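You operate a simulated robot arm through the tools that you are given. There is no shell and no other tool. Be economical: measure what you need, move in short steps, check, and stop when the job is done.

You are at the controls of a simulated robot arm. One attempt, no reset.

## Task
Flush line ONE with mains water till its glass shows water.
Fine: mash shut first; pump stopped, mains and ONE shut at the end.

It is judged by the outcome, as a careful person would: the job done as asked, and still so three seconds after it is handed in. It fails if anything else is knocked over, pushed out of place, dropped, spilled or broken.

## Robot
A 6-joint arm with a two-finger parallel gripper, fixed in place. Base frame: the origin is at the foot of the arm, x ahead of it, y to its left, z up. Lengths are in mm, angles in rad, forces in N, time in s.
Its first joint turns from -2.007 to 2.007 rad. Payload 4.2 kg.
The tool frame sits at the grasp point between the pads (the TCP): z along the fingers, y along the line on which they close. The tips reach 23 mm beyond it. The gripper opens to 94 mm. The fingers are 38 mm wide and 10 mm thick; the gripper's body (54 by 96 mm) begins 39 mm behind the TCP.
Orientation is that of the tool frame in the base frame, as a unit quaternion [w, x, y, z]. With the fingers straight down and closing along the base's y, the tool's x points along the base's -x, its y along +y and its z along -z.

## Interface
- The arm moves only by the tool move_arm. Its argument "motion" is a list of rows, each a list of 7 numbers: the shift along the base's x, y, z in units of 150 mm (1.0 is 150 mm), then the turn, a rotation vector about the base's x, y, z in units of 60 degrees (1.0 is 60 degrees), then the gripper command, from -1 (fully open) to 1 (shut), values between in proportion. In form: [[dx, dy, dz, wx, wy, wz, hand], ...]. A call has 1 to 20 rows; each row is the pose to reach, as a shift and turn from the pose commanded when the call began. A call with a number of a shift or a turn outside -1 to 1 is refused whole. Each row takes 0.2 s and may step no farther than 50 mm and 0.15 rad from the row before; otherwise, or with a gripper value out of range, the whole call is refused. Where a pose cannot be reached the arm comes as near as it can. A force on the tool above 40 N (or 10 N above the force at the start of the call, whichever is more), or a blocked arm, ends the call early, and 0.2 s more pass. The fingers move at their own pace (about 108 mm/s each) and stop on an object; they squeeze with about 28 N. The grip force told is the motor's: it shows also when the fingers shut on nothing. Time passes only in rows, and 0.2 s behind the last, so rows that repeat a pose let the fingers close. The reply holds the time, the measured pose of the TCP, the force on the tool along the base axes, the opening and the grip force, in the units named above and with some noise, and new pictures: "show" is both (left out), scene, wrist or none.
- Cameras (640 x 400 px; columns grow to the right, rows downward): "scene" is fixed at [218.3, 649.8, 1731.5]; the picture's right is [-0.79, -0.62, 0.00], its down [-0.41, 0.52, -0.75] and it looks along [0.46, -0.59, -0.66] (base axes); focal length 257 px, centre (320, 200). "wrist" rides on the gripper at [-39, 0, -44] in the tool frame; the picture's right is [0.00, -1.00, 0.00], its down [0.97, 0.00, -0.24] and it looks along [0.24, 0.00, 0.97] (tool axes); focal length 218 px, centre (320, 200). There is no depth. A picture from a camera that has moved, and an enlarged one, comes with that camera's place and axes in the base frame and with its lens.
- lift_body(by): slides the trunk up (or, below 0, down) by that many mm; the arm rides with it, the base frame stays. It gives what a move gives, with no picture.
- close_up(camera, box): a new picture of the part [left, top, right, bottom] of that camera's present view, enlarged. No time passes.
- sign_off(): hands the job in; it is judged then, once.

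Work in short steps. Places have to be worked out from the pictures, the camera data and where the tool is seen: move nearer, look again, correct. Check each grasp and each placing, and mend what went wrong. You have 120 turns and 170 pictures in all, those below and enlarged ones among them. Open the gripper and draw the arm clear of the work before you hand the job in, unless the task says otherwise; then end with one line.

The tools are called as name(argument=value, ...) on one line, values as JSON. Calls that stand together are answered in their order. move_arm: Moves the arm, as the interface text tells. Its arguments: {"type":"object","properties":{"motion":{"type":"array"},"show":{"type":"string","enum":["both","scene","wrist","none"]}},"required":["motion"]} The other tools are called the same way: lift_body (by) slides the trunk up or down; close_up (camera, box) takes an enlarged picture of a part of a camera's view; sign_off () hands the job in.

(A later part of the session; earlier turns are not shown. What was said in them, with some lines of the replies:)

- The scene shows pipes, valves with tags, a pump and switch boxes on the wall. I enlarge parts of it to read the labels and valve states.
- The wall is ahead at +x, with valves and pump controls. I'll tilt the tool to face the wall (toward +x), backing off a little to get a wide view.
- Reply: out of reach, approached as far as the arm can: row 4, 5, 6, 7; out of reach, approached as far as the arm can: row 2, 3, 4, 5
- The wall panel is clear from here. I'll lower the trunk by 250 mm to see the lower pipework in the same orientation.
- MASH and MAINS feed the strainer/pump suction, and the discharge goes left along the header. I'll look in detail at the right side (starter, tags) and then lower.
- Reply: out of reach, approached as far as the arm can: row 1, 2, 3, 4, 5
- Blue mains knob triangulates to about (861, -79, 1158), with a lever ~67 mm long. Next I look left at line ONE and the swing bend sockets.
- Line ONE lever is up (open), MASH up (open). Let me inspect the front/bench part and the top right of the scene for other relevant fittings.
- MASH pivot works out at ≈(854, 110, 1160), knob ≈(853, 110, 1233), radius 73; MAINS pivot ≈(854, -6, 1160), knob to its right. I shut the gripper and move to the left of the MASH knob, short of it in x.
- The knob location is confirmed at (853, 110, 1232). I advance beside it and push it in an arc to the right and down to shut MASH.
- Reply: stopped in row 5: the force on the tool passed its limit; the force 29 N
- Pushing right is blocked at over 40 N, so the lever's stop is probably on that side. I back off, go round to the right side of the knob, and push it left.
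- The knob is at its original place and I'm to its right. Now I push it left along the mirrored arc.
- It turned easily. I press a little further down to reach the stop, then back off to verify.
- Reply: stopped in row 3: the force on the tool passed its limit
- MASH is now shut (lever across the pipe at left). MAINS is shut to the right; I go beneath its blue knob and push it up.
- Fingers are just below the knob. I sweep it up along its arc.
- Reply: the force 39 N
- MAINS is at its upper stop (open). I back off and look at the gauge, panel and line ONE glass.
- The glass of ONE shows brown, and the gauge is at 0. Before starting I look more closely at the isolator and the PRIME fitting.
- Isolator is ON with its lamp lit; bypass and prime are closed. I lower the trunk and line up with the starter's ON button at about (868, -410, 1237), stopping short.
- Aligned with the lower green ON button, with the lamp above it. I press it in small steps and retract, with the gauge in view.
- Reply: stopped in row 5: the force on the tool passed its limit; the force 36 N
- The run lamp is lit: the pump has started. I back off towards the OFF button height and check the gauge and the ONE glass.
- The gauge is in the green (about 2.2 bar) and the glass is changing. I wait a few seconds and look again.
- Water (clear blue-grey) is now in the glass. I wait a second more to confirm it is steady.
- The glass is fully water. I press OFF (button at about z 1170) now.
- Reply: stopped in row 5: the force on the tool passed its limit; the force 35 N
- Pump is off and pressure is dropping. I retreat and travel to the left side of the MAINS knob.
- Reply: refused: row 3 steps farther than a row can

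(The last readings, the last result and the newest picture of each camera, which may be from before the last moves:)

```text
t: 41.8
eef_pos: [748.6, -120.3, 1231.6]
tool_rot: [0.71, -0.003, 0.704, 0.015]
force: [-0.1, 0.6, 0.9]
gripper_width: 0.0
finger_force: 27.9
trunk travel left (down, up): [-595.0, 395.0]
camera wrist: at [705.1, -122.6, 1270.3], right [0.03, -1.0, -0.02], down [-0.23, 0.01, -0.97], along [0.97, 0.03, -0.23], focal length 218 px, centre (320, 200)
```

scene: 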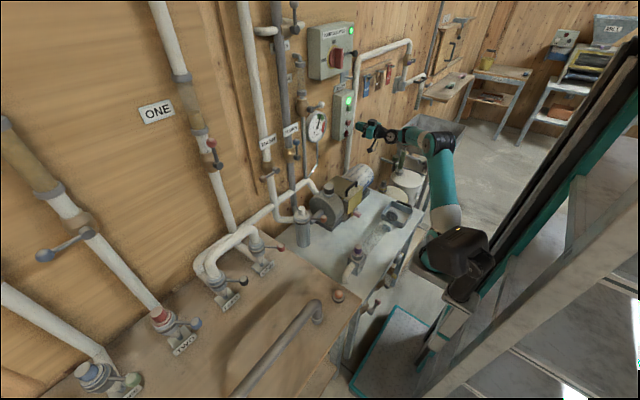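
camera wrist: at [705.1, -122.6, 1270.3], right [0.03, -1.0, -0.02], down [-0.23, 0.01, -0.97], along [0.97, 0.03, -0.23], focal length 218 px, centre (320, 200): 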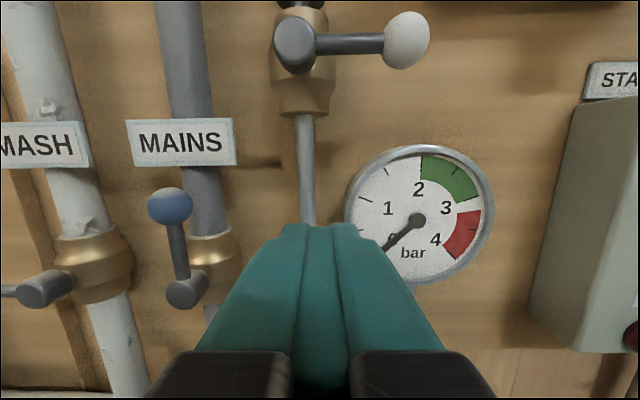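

Pressure is zero. I move past the blue knob to its left, then forward.

move_arm(motion=[[0, 0.32, 0.01, 0, 0, 0, 1], [0, 0.64, 0.01, 0, 0, 0, 1], [0, 0.96, 0.01, 0, 0, 0, 1], [0.3, 0.99, 0.01, 0, 0, 0, 1], [0.6, 0.99, 0.01, 0, 0, 0, 1], [0.645, 0.99, 0.01, 0, 0, 0, 1]], show="wrist")

```text
t: 43.2
eef_pos: [846.2, 29.3, 1235.7]
tool_rot: [0.709, -0.004, 0.705, 0.016]
force: [0.1, -0.5, -0.1]
gripper_width: 0.0
finger_force: 28.1
trunk travel left (down, up): [-595.0, 395.0]
camera wrist: at [800.9, 27.3, 1275.0], right [0.03, -1.0, -0.02], down [-0.23, 0.01, -0.97], along [0.97, 0.03, -0.23], focal length 218 px, centre (320, 200)
```

wrist: 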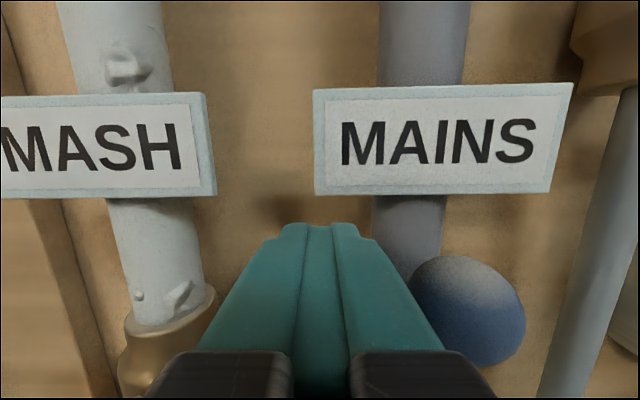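

Left of the knob. I sweep it right and down to shut MAINS.

move_arm(motion=[[0, -0.1, -0.01, 0, 0, 0, 1], [0, -0.177, 0.015, 0, 0, 0, 1], [0, -0.235, 0.02, 0, 0, 0, 1], [0, -0.293, 0.024, 0, 0, 0, 1], [0, -0.355, 0.015, 0, 0, 0, 1], [0, -0.417, 0.001, 0, 0, 0, 1], [0, -0.478, -0.025, 0, 0, 0, 1], [0, -0.538, -0.057, 0, 0, 0, 1], [0, -0.595, -0.1, 0, 0, 0, 1], [0, -0.645, -0.153, 0, 0, 0, 1], [0, -0.69, -0.215, 0, 0, 0, 1], [0, -0.722, -0.285, 0, 0, 0, 1], [0, -0.722, -0.31, 0, 0, 0, 1]], show="none")

move_arm(motion=[[0, 0, 0.08, 0, 0, 0, 1], [-0.3, 0, 0.1, 0, 0, 0, 1], [-0.6, 0.2, 0.2, 0, 0, 0, 1], [-0.8, 0.4, 0.3, 0, 0, 0, 1], [-0.8, 0.7, 0.3, 0, 0, 0, 1], [-0.8, 1, 0.3, 0, 0, 0, 1]], show="wrist")

```text
t: 46.0
eef_pos: [844.2, -78.8, 1191.6]
tool_rot: [0.713, -0.004, 0.701, 0.016]
force: [-1.3, 2.5, 19.0]
gripper_width: 0.0
finger_force: 27.9
trunk travel left (down, up): [-595.0, 395.0]
```

```text
refused: row 3 steps farther than a row can; nothing moved
```

The lever meets its stop (19 N). I back off and move left for a look.

move_arm(motion=[[0, 0, 0.1, 0, 0, 0, 1], [-0.3, 0, 0.12, 0, 0, 0, 1], [-0.55, 0.15, 0.2, 0, 0, 0, 1], [-0.75, 0.35, 0.3, 0, 0, 0, 1], [-0.8, 0.65, 0.3, 0, 0, 0, 1], [-0.8, 0.95, 0.3, 0, 0, 0, 1]], show="wrist")

```text
t: 47.4
eef_pos: [724.0, 64.0, 1232.5]
tool_rot: [0.709, -0.003, 0.705, 0.015]
force: [0.5, 0.2, -0.3]
gripper_width: 0.0
finger_force: 28.1
trunk travel left (down, up): [-595.0, 395.0]
camera wrist: at [680.4, 62.9, 1271.9], right [0.02, -1.0, -0.02], down [-0.23, 0.01, -0.97], along [0.97, 0.03, -0.23], focal length 218 px, centre (320, 200)
```

wrist: 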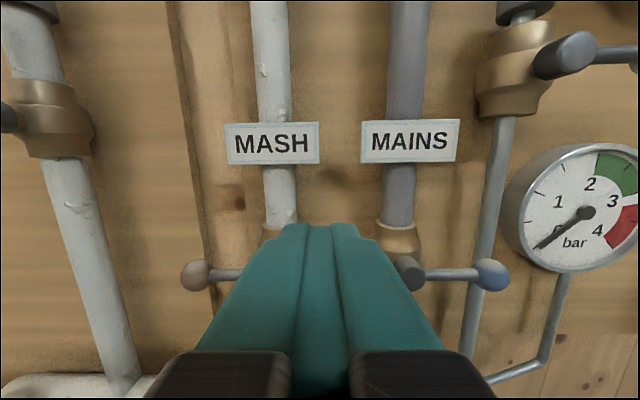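

MASH and MAINS are both shut. Next is ONE: raise the trunk 130 mm and move left to view its lever.

lift_body(by=130)

move_arm(motion=[[0, 0.3, 0, 0, 0, 0, 1], [0, 0.6, 0, 0, 0, 0, 1], [0, 0.9, 0, 0, 0, 0, 1], [0, 1, 0, 0, 0, 0, 1]], show="none")

move_arm(motion=[[0, 0.3, 0, 0, 0, 0, 1], [0, 0.4, 0, 0, 0, 0, 1], [0, 0.4, 0, 0, 0, 0, 1]], show="wrist")

```text
t: 49.0
eef_pos: [725.3, 65.3, 1362.5]
tool_rot: [0.709, -0.004, 0.705, 0.015]
force: [0.5, -0.3, -0.4]
gripper_width: 0.0
finger_force: 27.8
trunk travel left (down, up): [-725.0, 265.0]
```

```text
t: 50.0
eef_pos: [724.5, 216.0, 1362.1]
tool_rot: [0.71, -0.004, 0.704, 0.016]
force: [0.4, 0.5, -0.2]
gripper_width: 0.2
finger_force: 28.0
trunk travel left (down, up): [-725.0, 265.0]
```

```text
t: 50.8
eef_pos: [725.6, 276.0, 1363.7]
tool_rot: [0.709, -0.003, 0.705, 0.015]
force: [-0.4, -0.3, -0.5]
gripper_width: 0.2
finger_force: 27.7
trunk travel left (down, up): [-725.0, 265.0]
camera wrist: at [681.1, 273.9, 1402.2], right [0.03, -1.0, -0.02], down [-0.23, 0.01, -0.97], along [0.97, 0.03, -0.23], focal length 218 px, centre (320, 200)
```

wrist: 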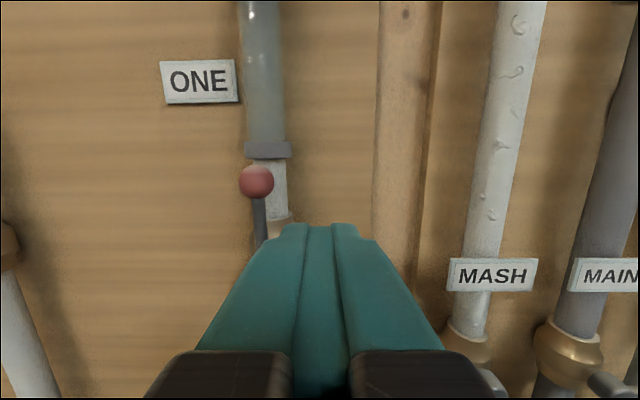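

The ONE knob is confirmed at (854, 330, 1377). I approach on its right and sweep it left, as with MASH; the force limit protects if it doesn't turn that way.

move_arm(motion=[[0.27, 0.12, 0.09, 0, 0, 0, 1], [0.54, 0.12, 0.09, 0, 0, 0, 1], [0.785, 0.12, 0.09, 0, 0, 0, 1], [0.785, 0.2, 0.09, 0, 0, 0, 1], [0.785, 0.25, 0.105, 0, 0, 0, 1], [0.785, 0.302, 0.122, 0, 0, 0, 1], [0.785, 0.36, 0.128, 0, 0, 0, 1], [0.785, 0.417, 0.131, 0, 0, 0, 1], [0.785, 0.48, 0.122, 0, 0, 0, 1], [0.785, 0.542, 0.108, 0, 0, 0, 1], [0.785, 0.605, 0.08, 0, 0, 0, 1], [0.785, 0.663, 0.05, 0, 0, 0, 1], [0.785, 0.72, 0.005, 0, 0, 0, 1], [0.785, 0.769, -0.047, 0, 0, 0, 1], [0.785, 0.81, -0.11, 0, 0, 0, 1], [0.785, 0.847, -0.178, 0, 0, 0, 1], [0.785, 0.847, -0.205, 0, 0, 0, 1]], show="wrist")

```text
t: 54.4
eef_pos: [806.6, 362.9, 1318.0]
tool_rot: [0.71, -0.003, 0.704, 0.016]
force: [0.2, -0.8, -0.6]
gripper_width: 0.0
finger_force: 27.9
out of reach, approached as far as the arm can: row 6, 7, 8, 9, 10, 11, 12, 13, 14, 15, 16, 17
trunk travel left (down, up): [-725.0, 265.0]
camera wrist: at [761.7, 361.8, 1357.6], right [0.03, -1.0, -0.02], down [-0.23, 0.01, -0.97], along [0.97, 0.03, -0.23], focal length 218 px, centre (320, 200)
```

wrist: 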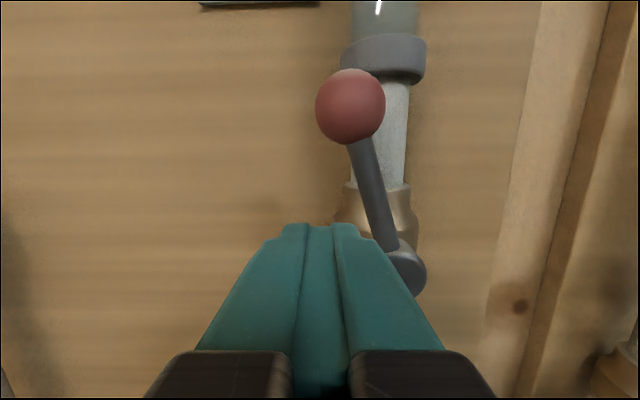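

The lever did start turning left (about 17°), but the arm ran out of reach. I retreat, raise the trunk for better reach, and come back to the knob's right side.

move_arm(motion=[[-0.3, 0, 0, 0, 0, 0, 1], [-0.5, -0.1, 0, 0, 0, 0, 1], [-0.5, -0.35, 0, 0, 0, 0, 1], [-0.5, -0.4, 0, 0, 0, 0, 1]], show="none")

lift_body(by=90)

move_arm(motion=[[0, 0, -0.09, 0, 0, 0, 1], [0.25, 0, -0.16, 0, 0, 0, 1], [0.5, 0, -0.19, 0, 0, 0, 1], [0.73, 0, -0.19, 0, 0, 0, 1]], show="wrist")

```text
t: 55.4
eef_pos: [731.5, 307.2, 1316.4]
tool_rot: [0.71, -0.003, 0.704, 0.017]
force: [-0.2, -0.4, -0.1]
gripper_width: 0.0
finger_force: 27.7
trunk travel left (down, up): [-725.0, 265.0]
```

```text
t: 56.6
eef_pos: [732.5, 307.1, 1405.6]
tool_rot: [0.709, -0.005, 0.705, 0.017]
force: [-0.4, -0.2, -1.0]
gripper_width: 0.0
finger_force: 28.0
trunk travel left (down, up): [-815.0, 175.0]
```

```text
t: 57.6
eef_pos: [845.5, 309.6, 1376.5]
tool_rot: [0.71, -0.003, 0.704, 0.016]
force: [-1.0, 0.3, 0.1]
gripper_width: 0.0
finger_force: 28.0
trunk travel left (down, up): [-815.0, 175.0]
camera wrist: at [801.3, 308.3, 1415.6], right [0.03, -1.0, -0.02], down [-0.23, 0.01, -0.97], along [0.97, 0.03, -0.23], focal length 218 px, centre (320, 200)
```

wrist: 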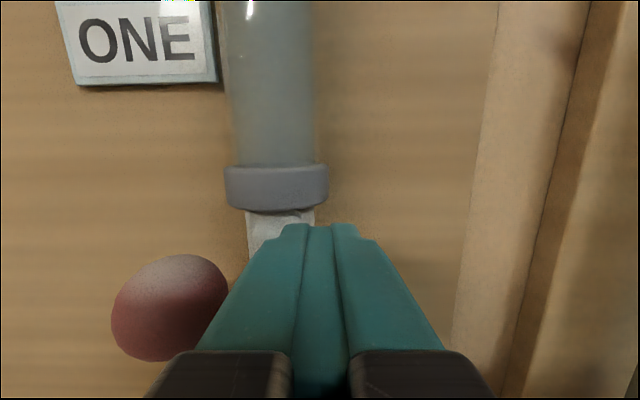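

Reach is good now. I resume the sweep to the left and down.

move_arm(motion=[[0, 0.078, 0.037, 0, 0, 0, 1], [0, 0.135, 0.042, 0, 0, 0, 1], [0, 0.193, 0.045, 0, 0, 0, 1], [0, 0.255, 0.035, 0, 0, 0, 1], [0, 0.318, 0.023, 0, 0, 0, 1], [0, 0.38, -0.005, 0, 0, 0, 1], [0, 0.439, -0.035, 0, 0, 0, 1], [0, 0.495, -0.08, 0, 0, 0, 1], [0, 0.545, -0.132, 0, 0, 0, 1], [0, 0.585, -0.195, 0, 0, 0, 1], [0, 0.623, -0.263, 0, 0, 0, 1], [0, 0.623, -0.29, 0, 0, 0, 1]], show="wrist")

```text
t: 60.2
eef_pos: [821.4, 377.0, 1330.3]
tool_rot: [0.71, -0.004, 0.704, 0.016]
force: [0.7, -0.3, 0.4]
gripper_width: 0.0
finger_force: 28.2
out of reach, approached as far as the arm can: row 5, 6, 7, 8, 9, 10, 11, 12
trunk travel left (down, up): [-815.0, 175.0]
camera wrist: at [776.3, 374.8, 1370.0], right [0.03, -1.0, -0.02], down [-0.23, 0.01, -0.97], along [0.97, 0.03, -0.23], focal length 218 px, centre (320, 200)
```

wrist: 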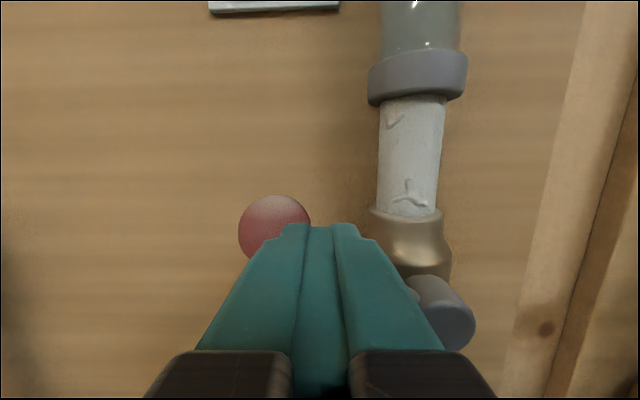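

The lever is now at about 61° from vertical; the arm fell short again on the left. I retreat, raise the trunk 90 mm more, and press down on the lever's shank nearer the pivot.

move_arm(motion=[[-0.3, 0, 0, 0, 0, 0, 1], [-0.5, -0.07, 0, 0, 0, 0, 1]], show="none")

lift_body(by=90)

move_arm(motion=[[0, 0, -0.2, 0, 0, 0, 1], [0.25, 0, -0.35, 0, 0, 0, 1], [0.5, 0, -0.35, 0, 0, 0, 1], [0.66, 0, -0.35, 0, 0, 0, 1]], show="wrist")

```text
t: 60.8
eef_pos: [747.7, 363.7, 1330.7]
tool_rot: [0.71, -0.003, 0.705, 0.017]
force: [0.1, 0.1, 0.2]
gripper_width: 0.0
finger_force: 28.4
trunk travel left (down, up): [-815.0, 175.0]
```

```text
t: 62.1
eef_pos: [746.8, 363.3, 1420.4]
tool_rot: [0.709, -0.003, 0.705, 0.014]
force: [0.4, -0.7, -0.4]
gripper_width: 0.0
finger_force: 27.9
trunk travel left (down, up): [-905.0, 85.0]
```

```text
t: 63.1
eef_pos: [845.6, 362.6, 1366.6]
tool_rot: [0.71, -0.004, 0.704, 0.015]
force: [-0.1, -0.4, -0.7]
gripper_width: 0.0
finger_force: 27.6
trunk travel left (down, up): [-905.0, 85.0]
camera wrist: at [802.5, 360.2, 1407.4], right [0.03, -1.0, -0.02], down [-0.23, 0.01, -0.97], along [0.97, 0.03, -0.23], focal length 218 px, centre (320, 200)
```

wrist: 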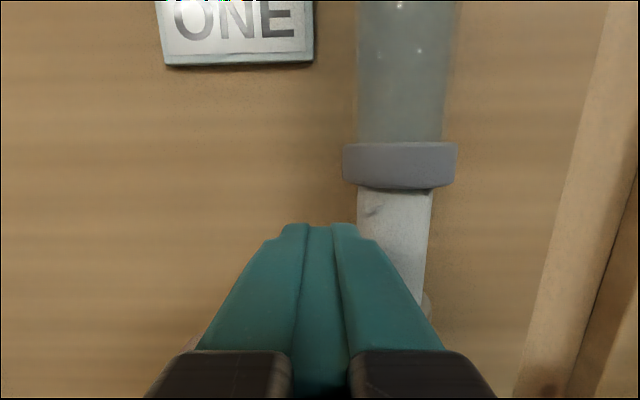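

In place above the lever. I press down on the shank in small steps until the stop.

move_arm(motion=[[0, 0.0, -0.08, 0, 0, 0, 1], [0, 0.02, -0.14, 0, 0, 0, 1], [0, 0.04, -0.19, 0, 0, 0, 1], [0, 0.05, -0.23, 0, 0, 0, 1], [0, 0.05, -0.26, 0, 0, 0, 1], [0, 0.05, -0.285, 0, 0, 0, 1], [0, 0.05, -0.31, 0, 0, 0, 1]], show="none")

move_arm(motion=[[0, 0, 0.1, 0, 0, 0, 1], [-0.3, 0, 0.1, 0, 0, 0, 1], [-0.6, -0.1, 0.1, 0, 0, 0, 1], [-0.8, -0.3, 0.1, 0, 0, 0, 1], [-0.8, -0.4, 0.1, 0, 0, 0, 1]], show="both")

```text
t: 64.7
eef_pos: [843.2, 369.0, 1323.7]
tool_rot: [0.711, -0.002, 0.703, 0.016]
force: [2.0, 0.5, 7.0]
gripper_width: 0.0
finger_force: 28.0
trunk travel left (down, up): [-905.0, 85.0]
```

```text
t: 65.9
eef_pos: [784.2, 407.0, 1343.5]
tool_rot: [0.71, -0.003, 0.705, 0.015]
force: [-0.1, 0.0, 0.3]
gripper_width: 0.0
finger_force: 28.2
out of reach, approached as far as the arm can: row 2, 3, 4, 5
trunk travel left (down, up): [-905.0, 85.0]
camera wrist: at [740.2, 405.4, 1382.3], right [0.03, -1.0, -0.02], down [-0.23, 0.01, -0.97], along [0.97, 0.03, -0.23], focal length 218 px, centre (320, 200)
```

scene: 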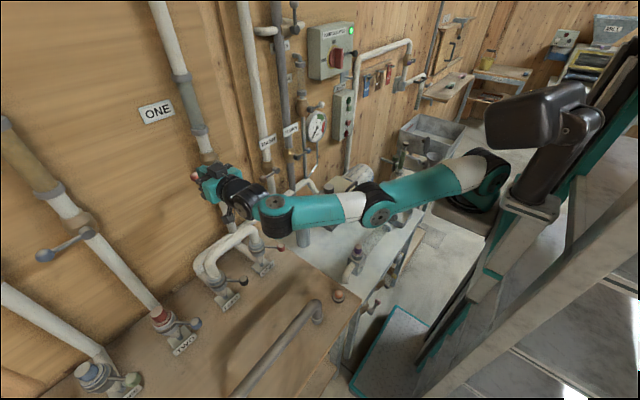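
wrist: 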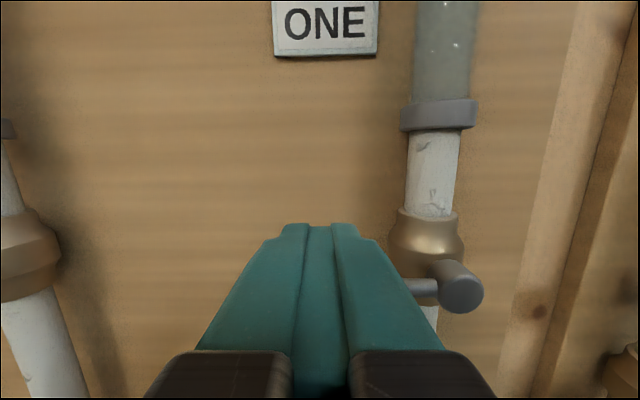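

The lever looks horizontal. I raise the trunk and move the arm away to the right for a clear check.

lift_body(by=60)

move_arm(motion=[[0, -0.2, 0.1, 0, 0, 0, 1], [0, -0.5, 0.1, 0, 0, 0, 1], [0, -0.8, 0.1, 0, 0, 0, 1], [0, -1, 0.1, 0, 0, 0, 1]], show="none")

move_arm(motion=[[0, -0.3, 0, 0, 0, 0, 1], [-0.1, -0.6, 0, 0, 0, 0, 1], [-0.2, -0.9, 0, 0, 0, 0, 1]], show="both")

close_up(camera="scene", box=[130, 60, 350, 200])

```text
t: 66.9
eef_pos: [784.3, 407.7, 1403.9]
tool_rot: [0.709, -0.003, 0.705, 0.014]
force: [0.1, -0.6, -1.2]
gripper_width: 0.0
finger_force: 28.0
trunk travel left (down, up): [-965.0, 25.0]
```

```text
t: 67.9
eef_pos: [859.7, 349.9, 1434.0]
tool_rot: [0.709, -0.004, 0.705, 0.014]
force: [-18.7, -1.4, -3.6]
gripper_width: 0.0
finger_force: 27.4
out of reach, approached as far as the arm can: row 1, 2, 3, 4
trunk travel left (down, up): [-965.0, 25.0]
```

```text
t: 68.2
eef_pos: [860.3, 349.4, 1433.1]
tool_rot: [0.708, -0.007, 0.706, 0.018]
force: [-29.2, -3.4, -1.9]
gripper_width: 0.0
finger_force: 27.7
out of reach, approached as far as the arm can: row 1
trunk travel left (down, up): [-965.0, 25.0]
stopped in row 1: the force on the tool passed its limit (the readings are from after the stop); the commanded pose is now the measured one
camera wrist: at [816.1, 347.8, 1473.1], right [0.03, -1.0, -0.01], down [-0.24, 0.01, -0.97], along [0.97, 0.04, -0.24], focal length 218 px, centre (320, 200)
```

scene: 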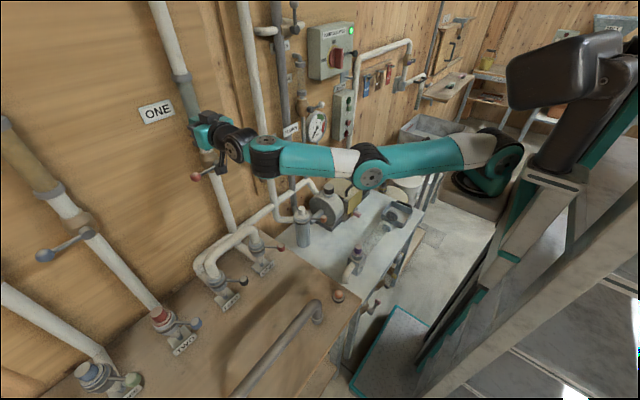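
wrist: 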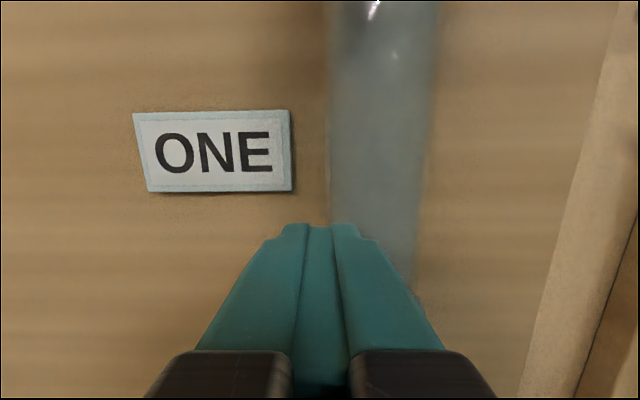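

```text
2.86 times, centred on (240, 130) of scene
camera zoom: at [218.3, 649.8, 1731.5], right [-0.79, -0.62, 0.0], down [-0.41, 0.52, -0.75], along [0.46, -0.59, -0.66], focal length 734 px, centre (549, 400)
```

zoom: 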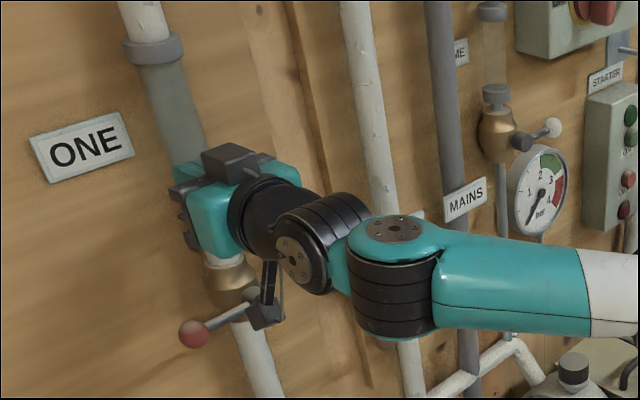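

The fingertips are resting lightly against the ONE glass; I must back off gently. I try a small straight retreat in -x first.

move_arm(motion=[[-0.1, 0, 0, 0, 0, 0, 1], [-0.2, 0, 0, 0, 0, 0, 1], [-0.2, 0, 0, 0, 0, 0, 1]], show="scene")

```text
t: 69.0
eef_pos: [845.6, 363.0, 1434.9]
tool_rot: [0.708, -0.002, 0.707, 0.014]
force: [0.2, -0.7, -0.1]
gripper_width: 0.3
finger_force: 27.2
out of reach, approached as far as the arm can: row 1, 2, 3
trunk travel left (down, up): [-965.0, 25.0]
```

scene: 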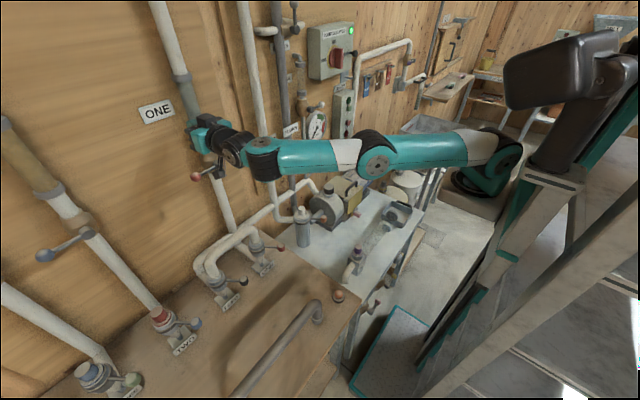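

Contact is released. Inward moves are limited because the wrist is low relative to the trunk, so I move up with x decreasing.

move_arm(motion=[[0, 0.02, 0.2, 0, 0, 0, 1], [-0.05, 0.02, 0.4, 0, 0, 0, 1], [-0.2, 0.02, 0.6, 0, 0, 0, 1], [-0.4, 0.02, 0.7, 0, 0, 0, 1]], show="none")

```text
t: 70.0
eef_pos: [773.6, 351.9, 1535.6]
tool_rot: [0.707, -0.006, 0.707, 0.016]
force: [-0.3, 0.0, -0.4]
gripper_width: 0.0
finger_force: 28.4
trunk travel left (down, up): [-965.0, 25.0]
```

Freed. Now I move right and back out from the wall, then check everything.

move_arm(motion=[[-0.3, 0, 0, 0, 0, 0, 0.5], [-0.5, -0.15, 0, 0, 0, 0, 0], [-0.6, -0.4, 0, 0, 0, 0, -0.5], [-0.6, -0.7, 0, 0, 0, 0, -1], [-0.6, -1, 0, 0, 0, 0, -1]], show="none")

move_arm(motion=[[0, -0.3, 0, 0, 0, 0, -1], [0, -0.6, 0, 0, 0, 0, -1], [0, -0.9, 0, 0, 0, 0, -1], [0, -1, 0, 0, 0, 0, -1]], show="both")

close_up(camera="scene", box=[130, 60, 370, 210])

close_up(camera="scene", box=[160, 100, 280, 200])

```text
t: 71.2
eef_pos: [686.2, 202.7, 1539.2]
tool_rot: [0.708, -0.005, 0.706, 0.017]
force: [0.9, 0.4, 0.4]
gripper_width: 94.1
finger_force: 0.1
trunk travel left (down, up): [-965.0, 25.0]
```

```text
t: 72.2
eef_pos: [684.4, 50.1, 1541.2]
tool_rot: [0.708, -0.006, 0.706, 0.016]
force: [-0.8, 1.0, -0.8]
gripper_width: 93.7
finger_force: 0.1
trunk travel left (down, up): [-965.0, 25.0]
camera wrist: at [639.2, 47.3, 1579.7], right [0.03, -1.0, -0.02], down [-0.24, 0.01, -0.97], along [0.97, 0.03, -0.24], focal length 218 px, centre (320, 200)
```

scene: 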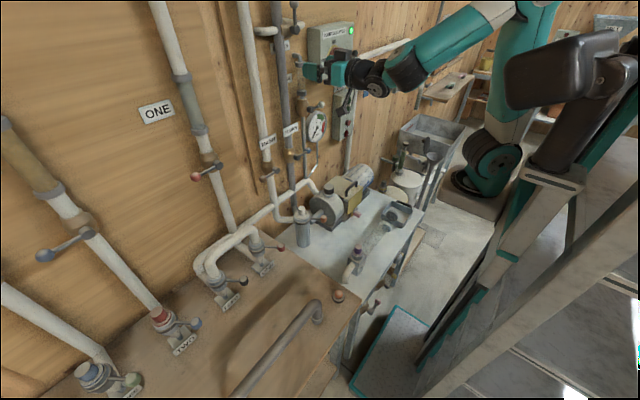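
wrist: 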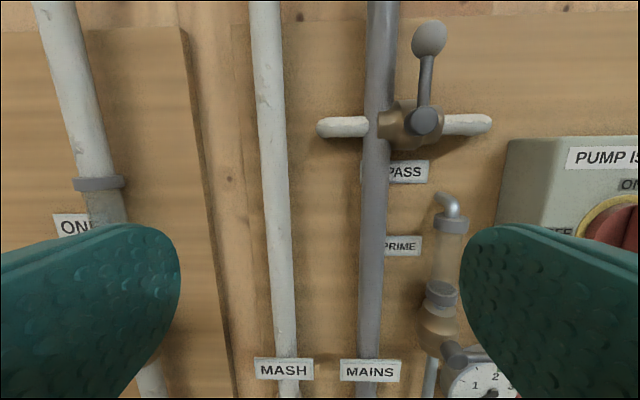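

```text
2.67 times, centred on (250, 135) of scene
camera zoom: at [218.3, 649.8, 1731.5], right [-0.79, -0.62, 0.0], down [-0.41, 0.52, -0.75], along [0.46, -0.59, -0.66], focal length 685 px, centre (507, 373)
```

zoom: 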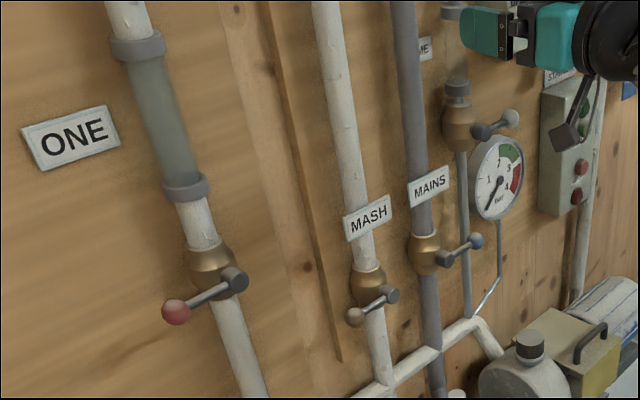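

```text
4.00 times, centred on (220, 150) of scene
camera zoom: at [218.3, 649.8, 1731.5], right [-0.79, -0.62, 0.0], down [-0.41, 0.52, -0.75], along [0.46, -0.59, -0.66], focal length 1027 px, centre (720, 400)
```

zoom: 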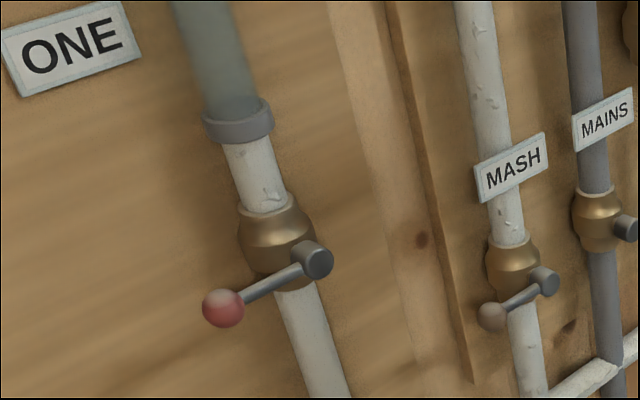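

Everything checks out: the ONE glass shows water, and MASH, MAINS and ONE all lie across their pipes. The pump lamp is off, the gauge reads 0, the gripper is open and the arm is clear. I hand it in.

sign_off()

```text
The job is handed in.
```

Line ONE is flushed and its glass shows water; mash was shut first, the pump is stopped, and mains and ONE are shut. While backing away, the fingertips briefly pressed against ONE's glass (about 30 N), with no visible damage.
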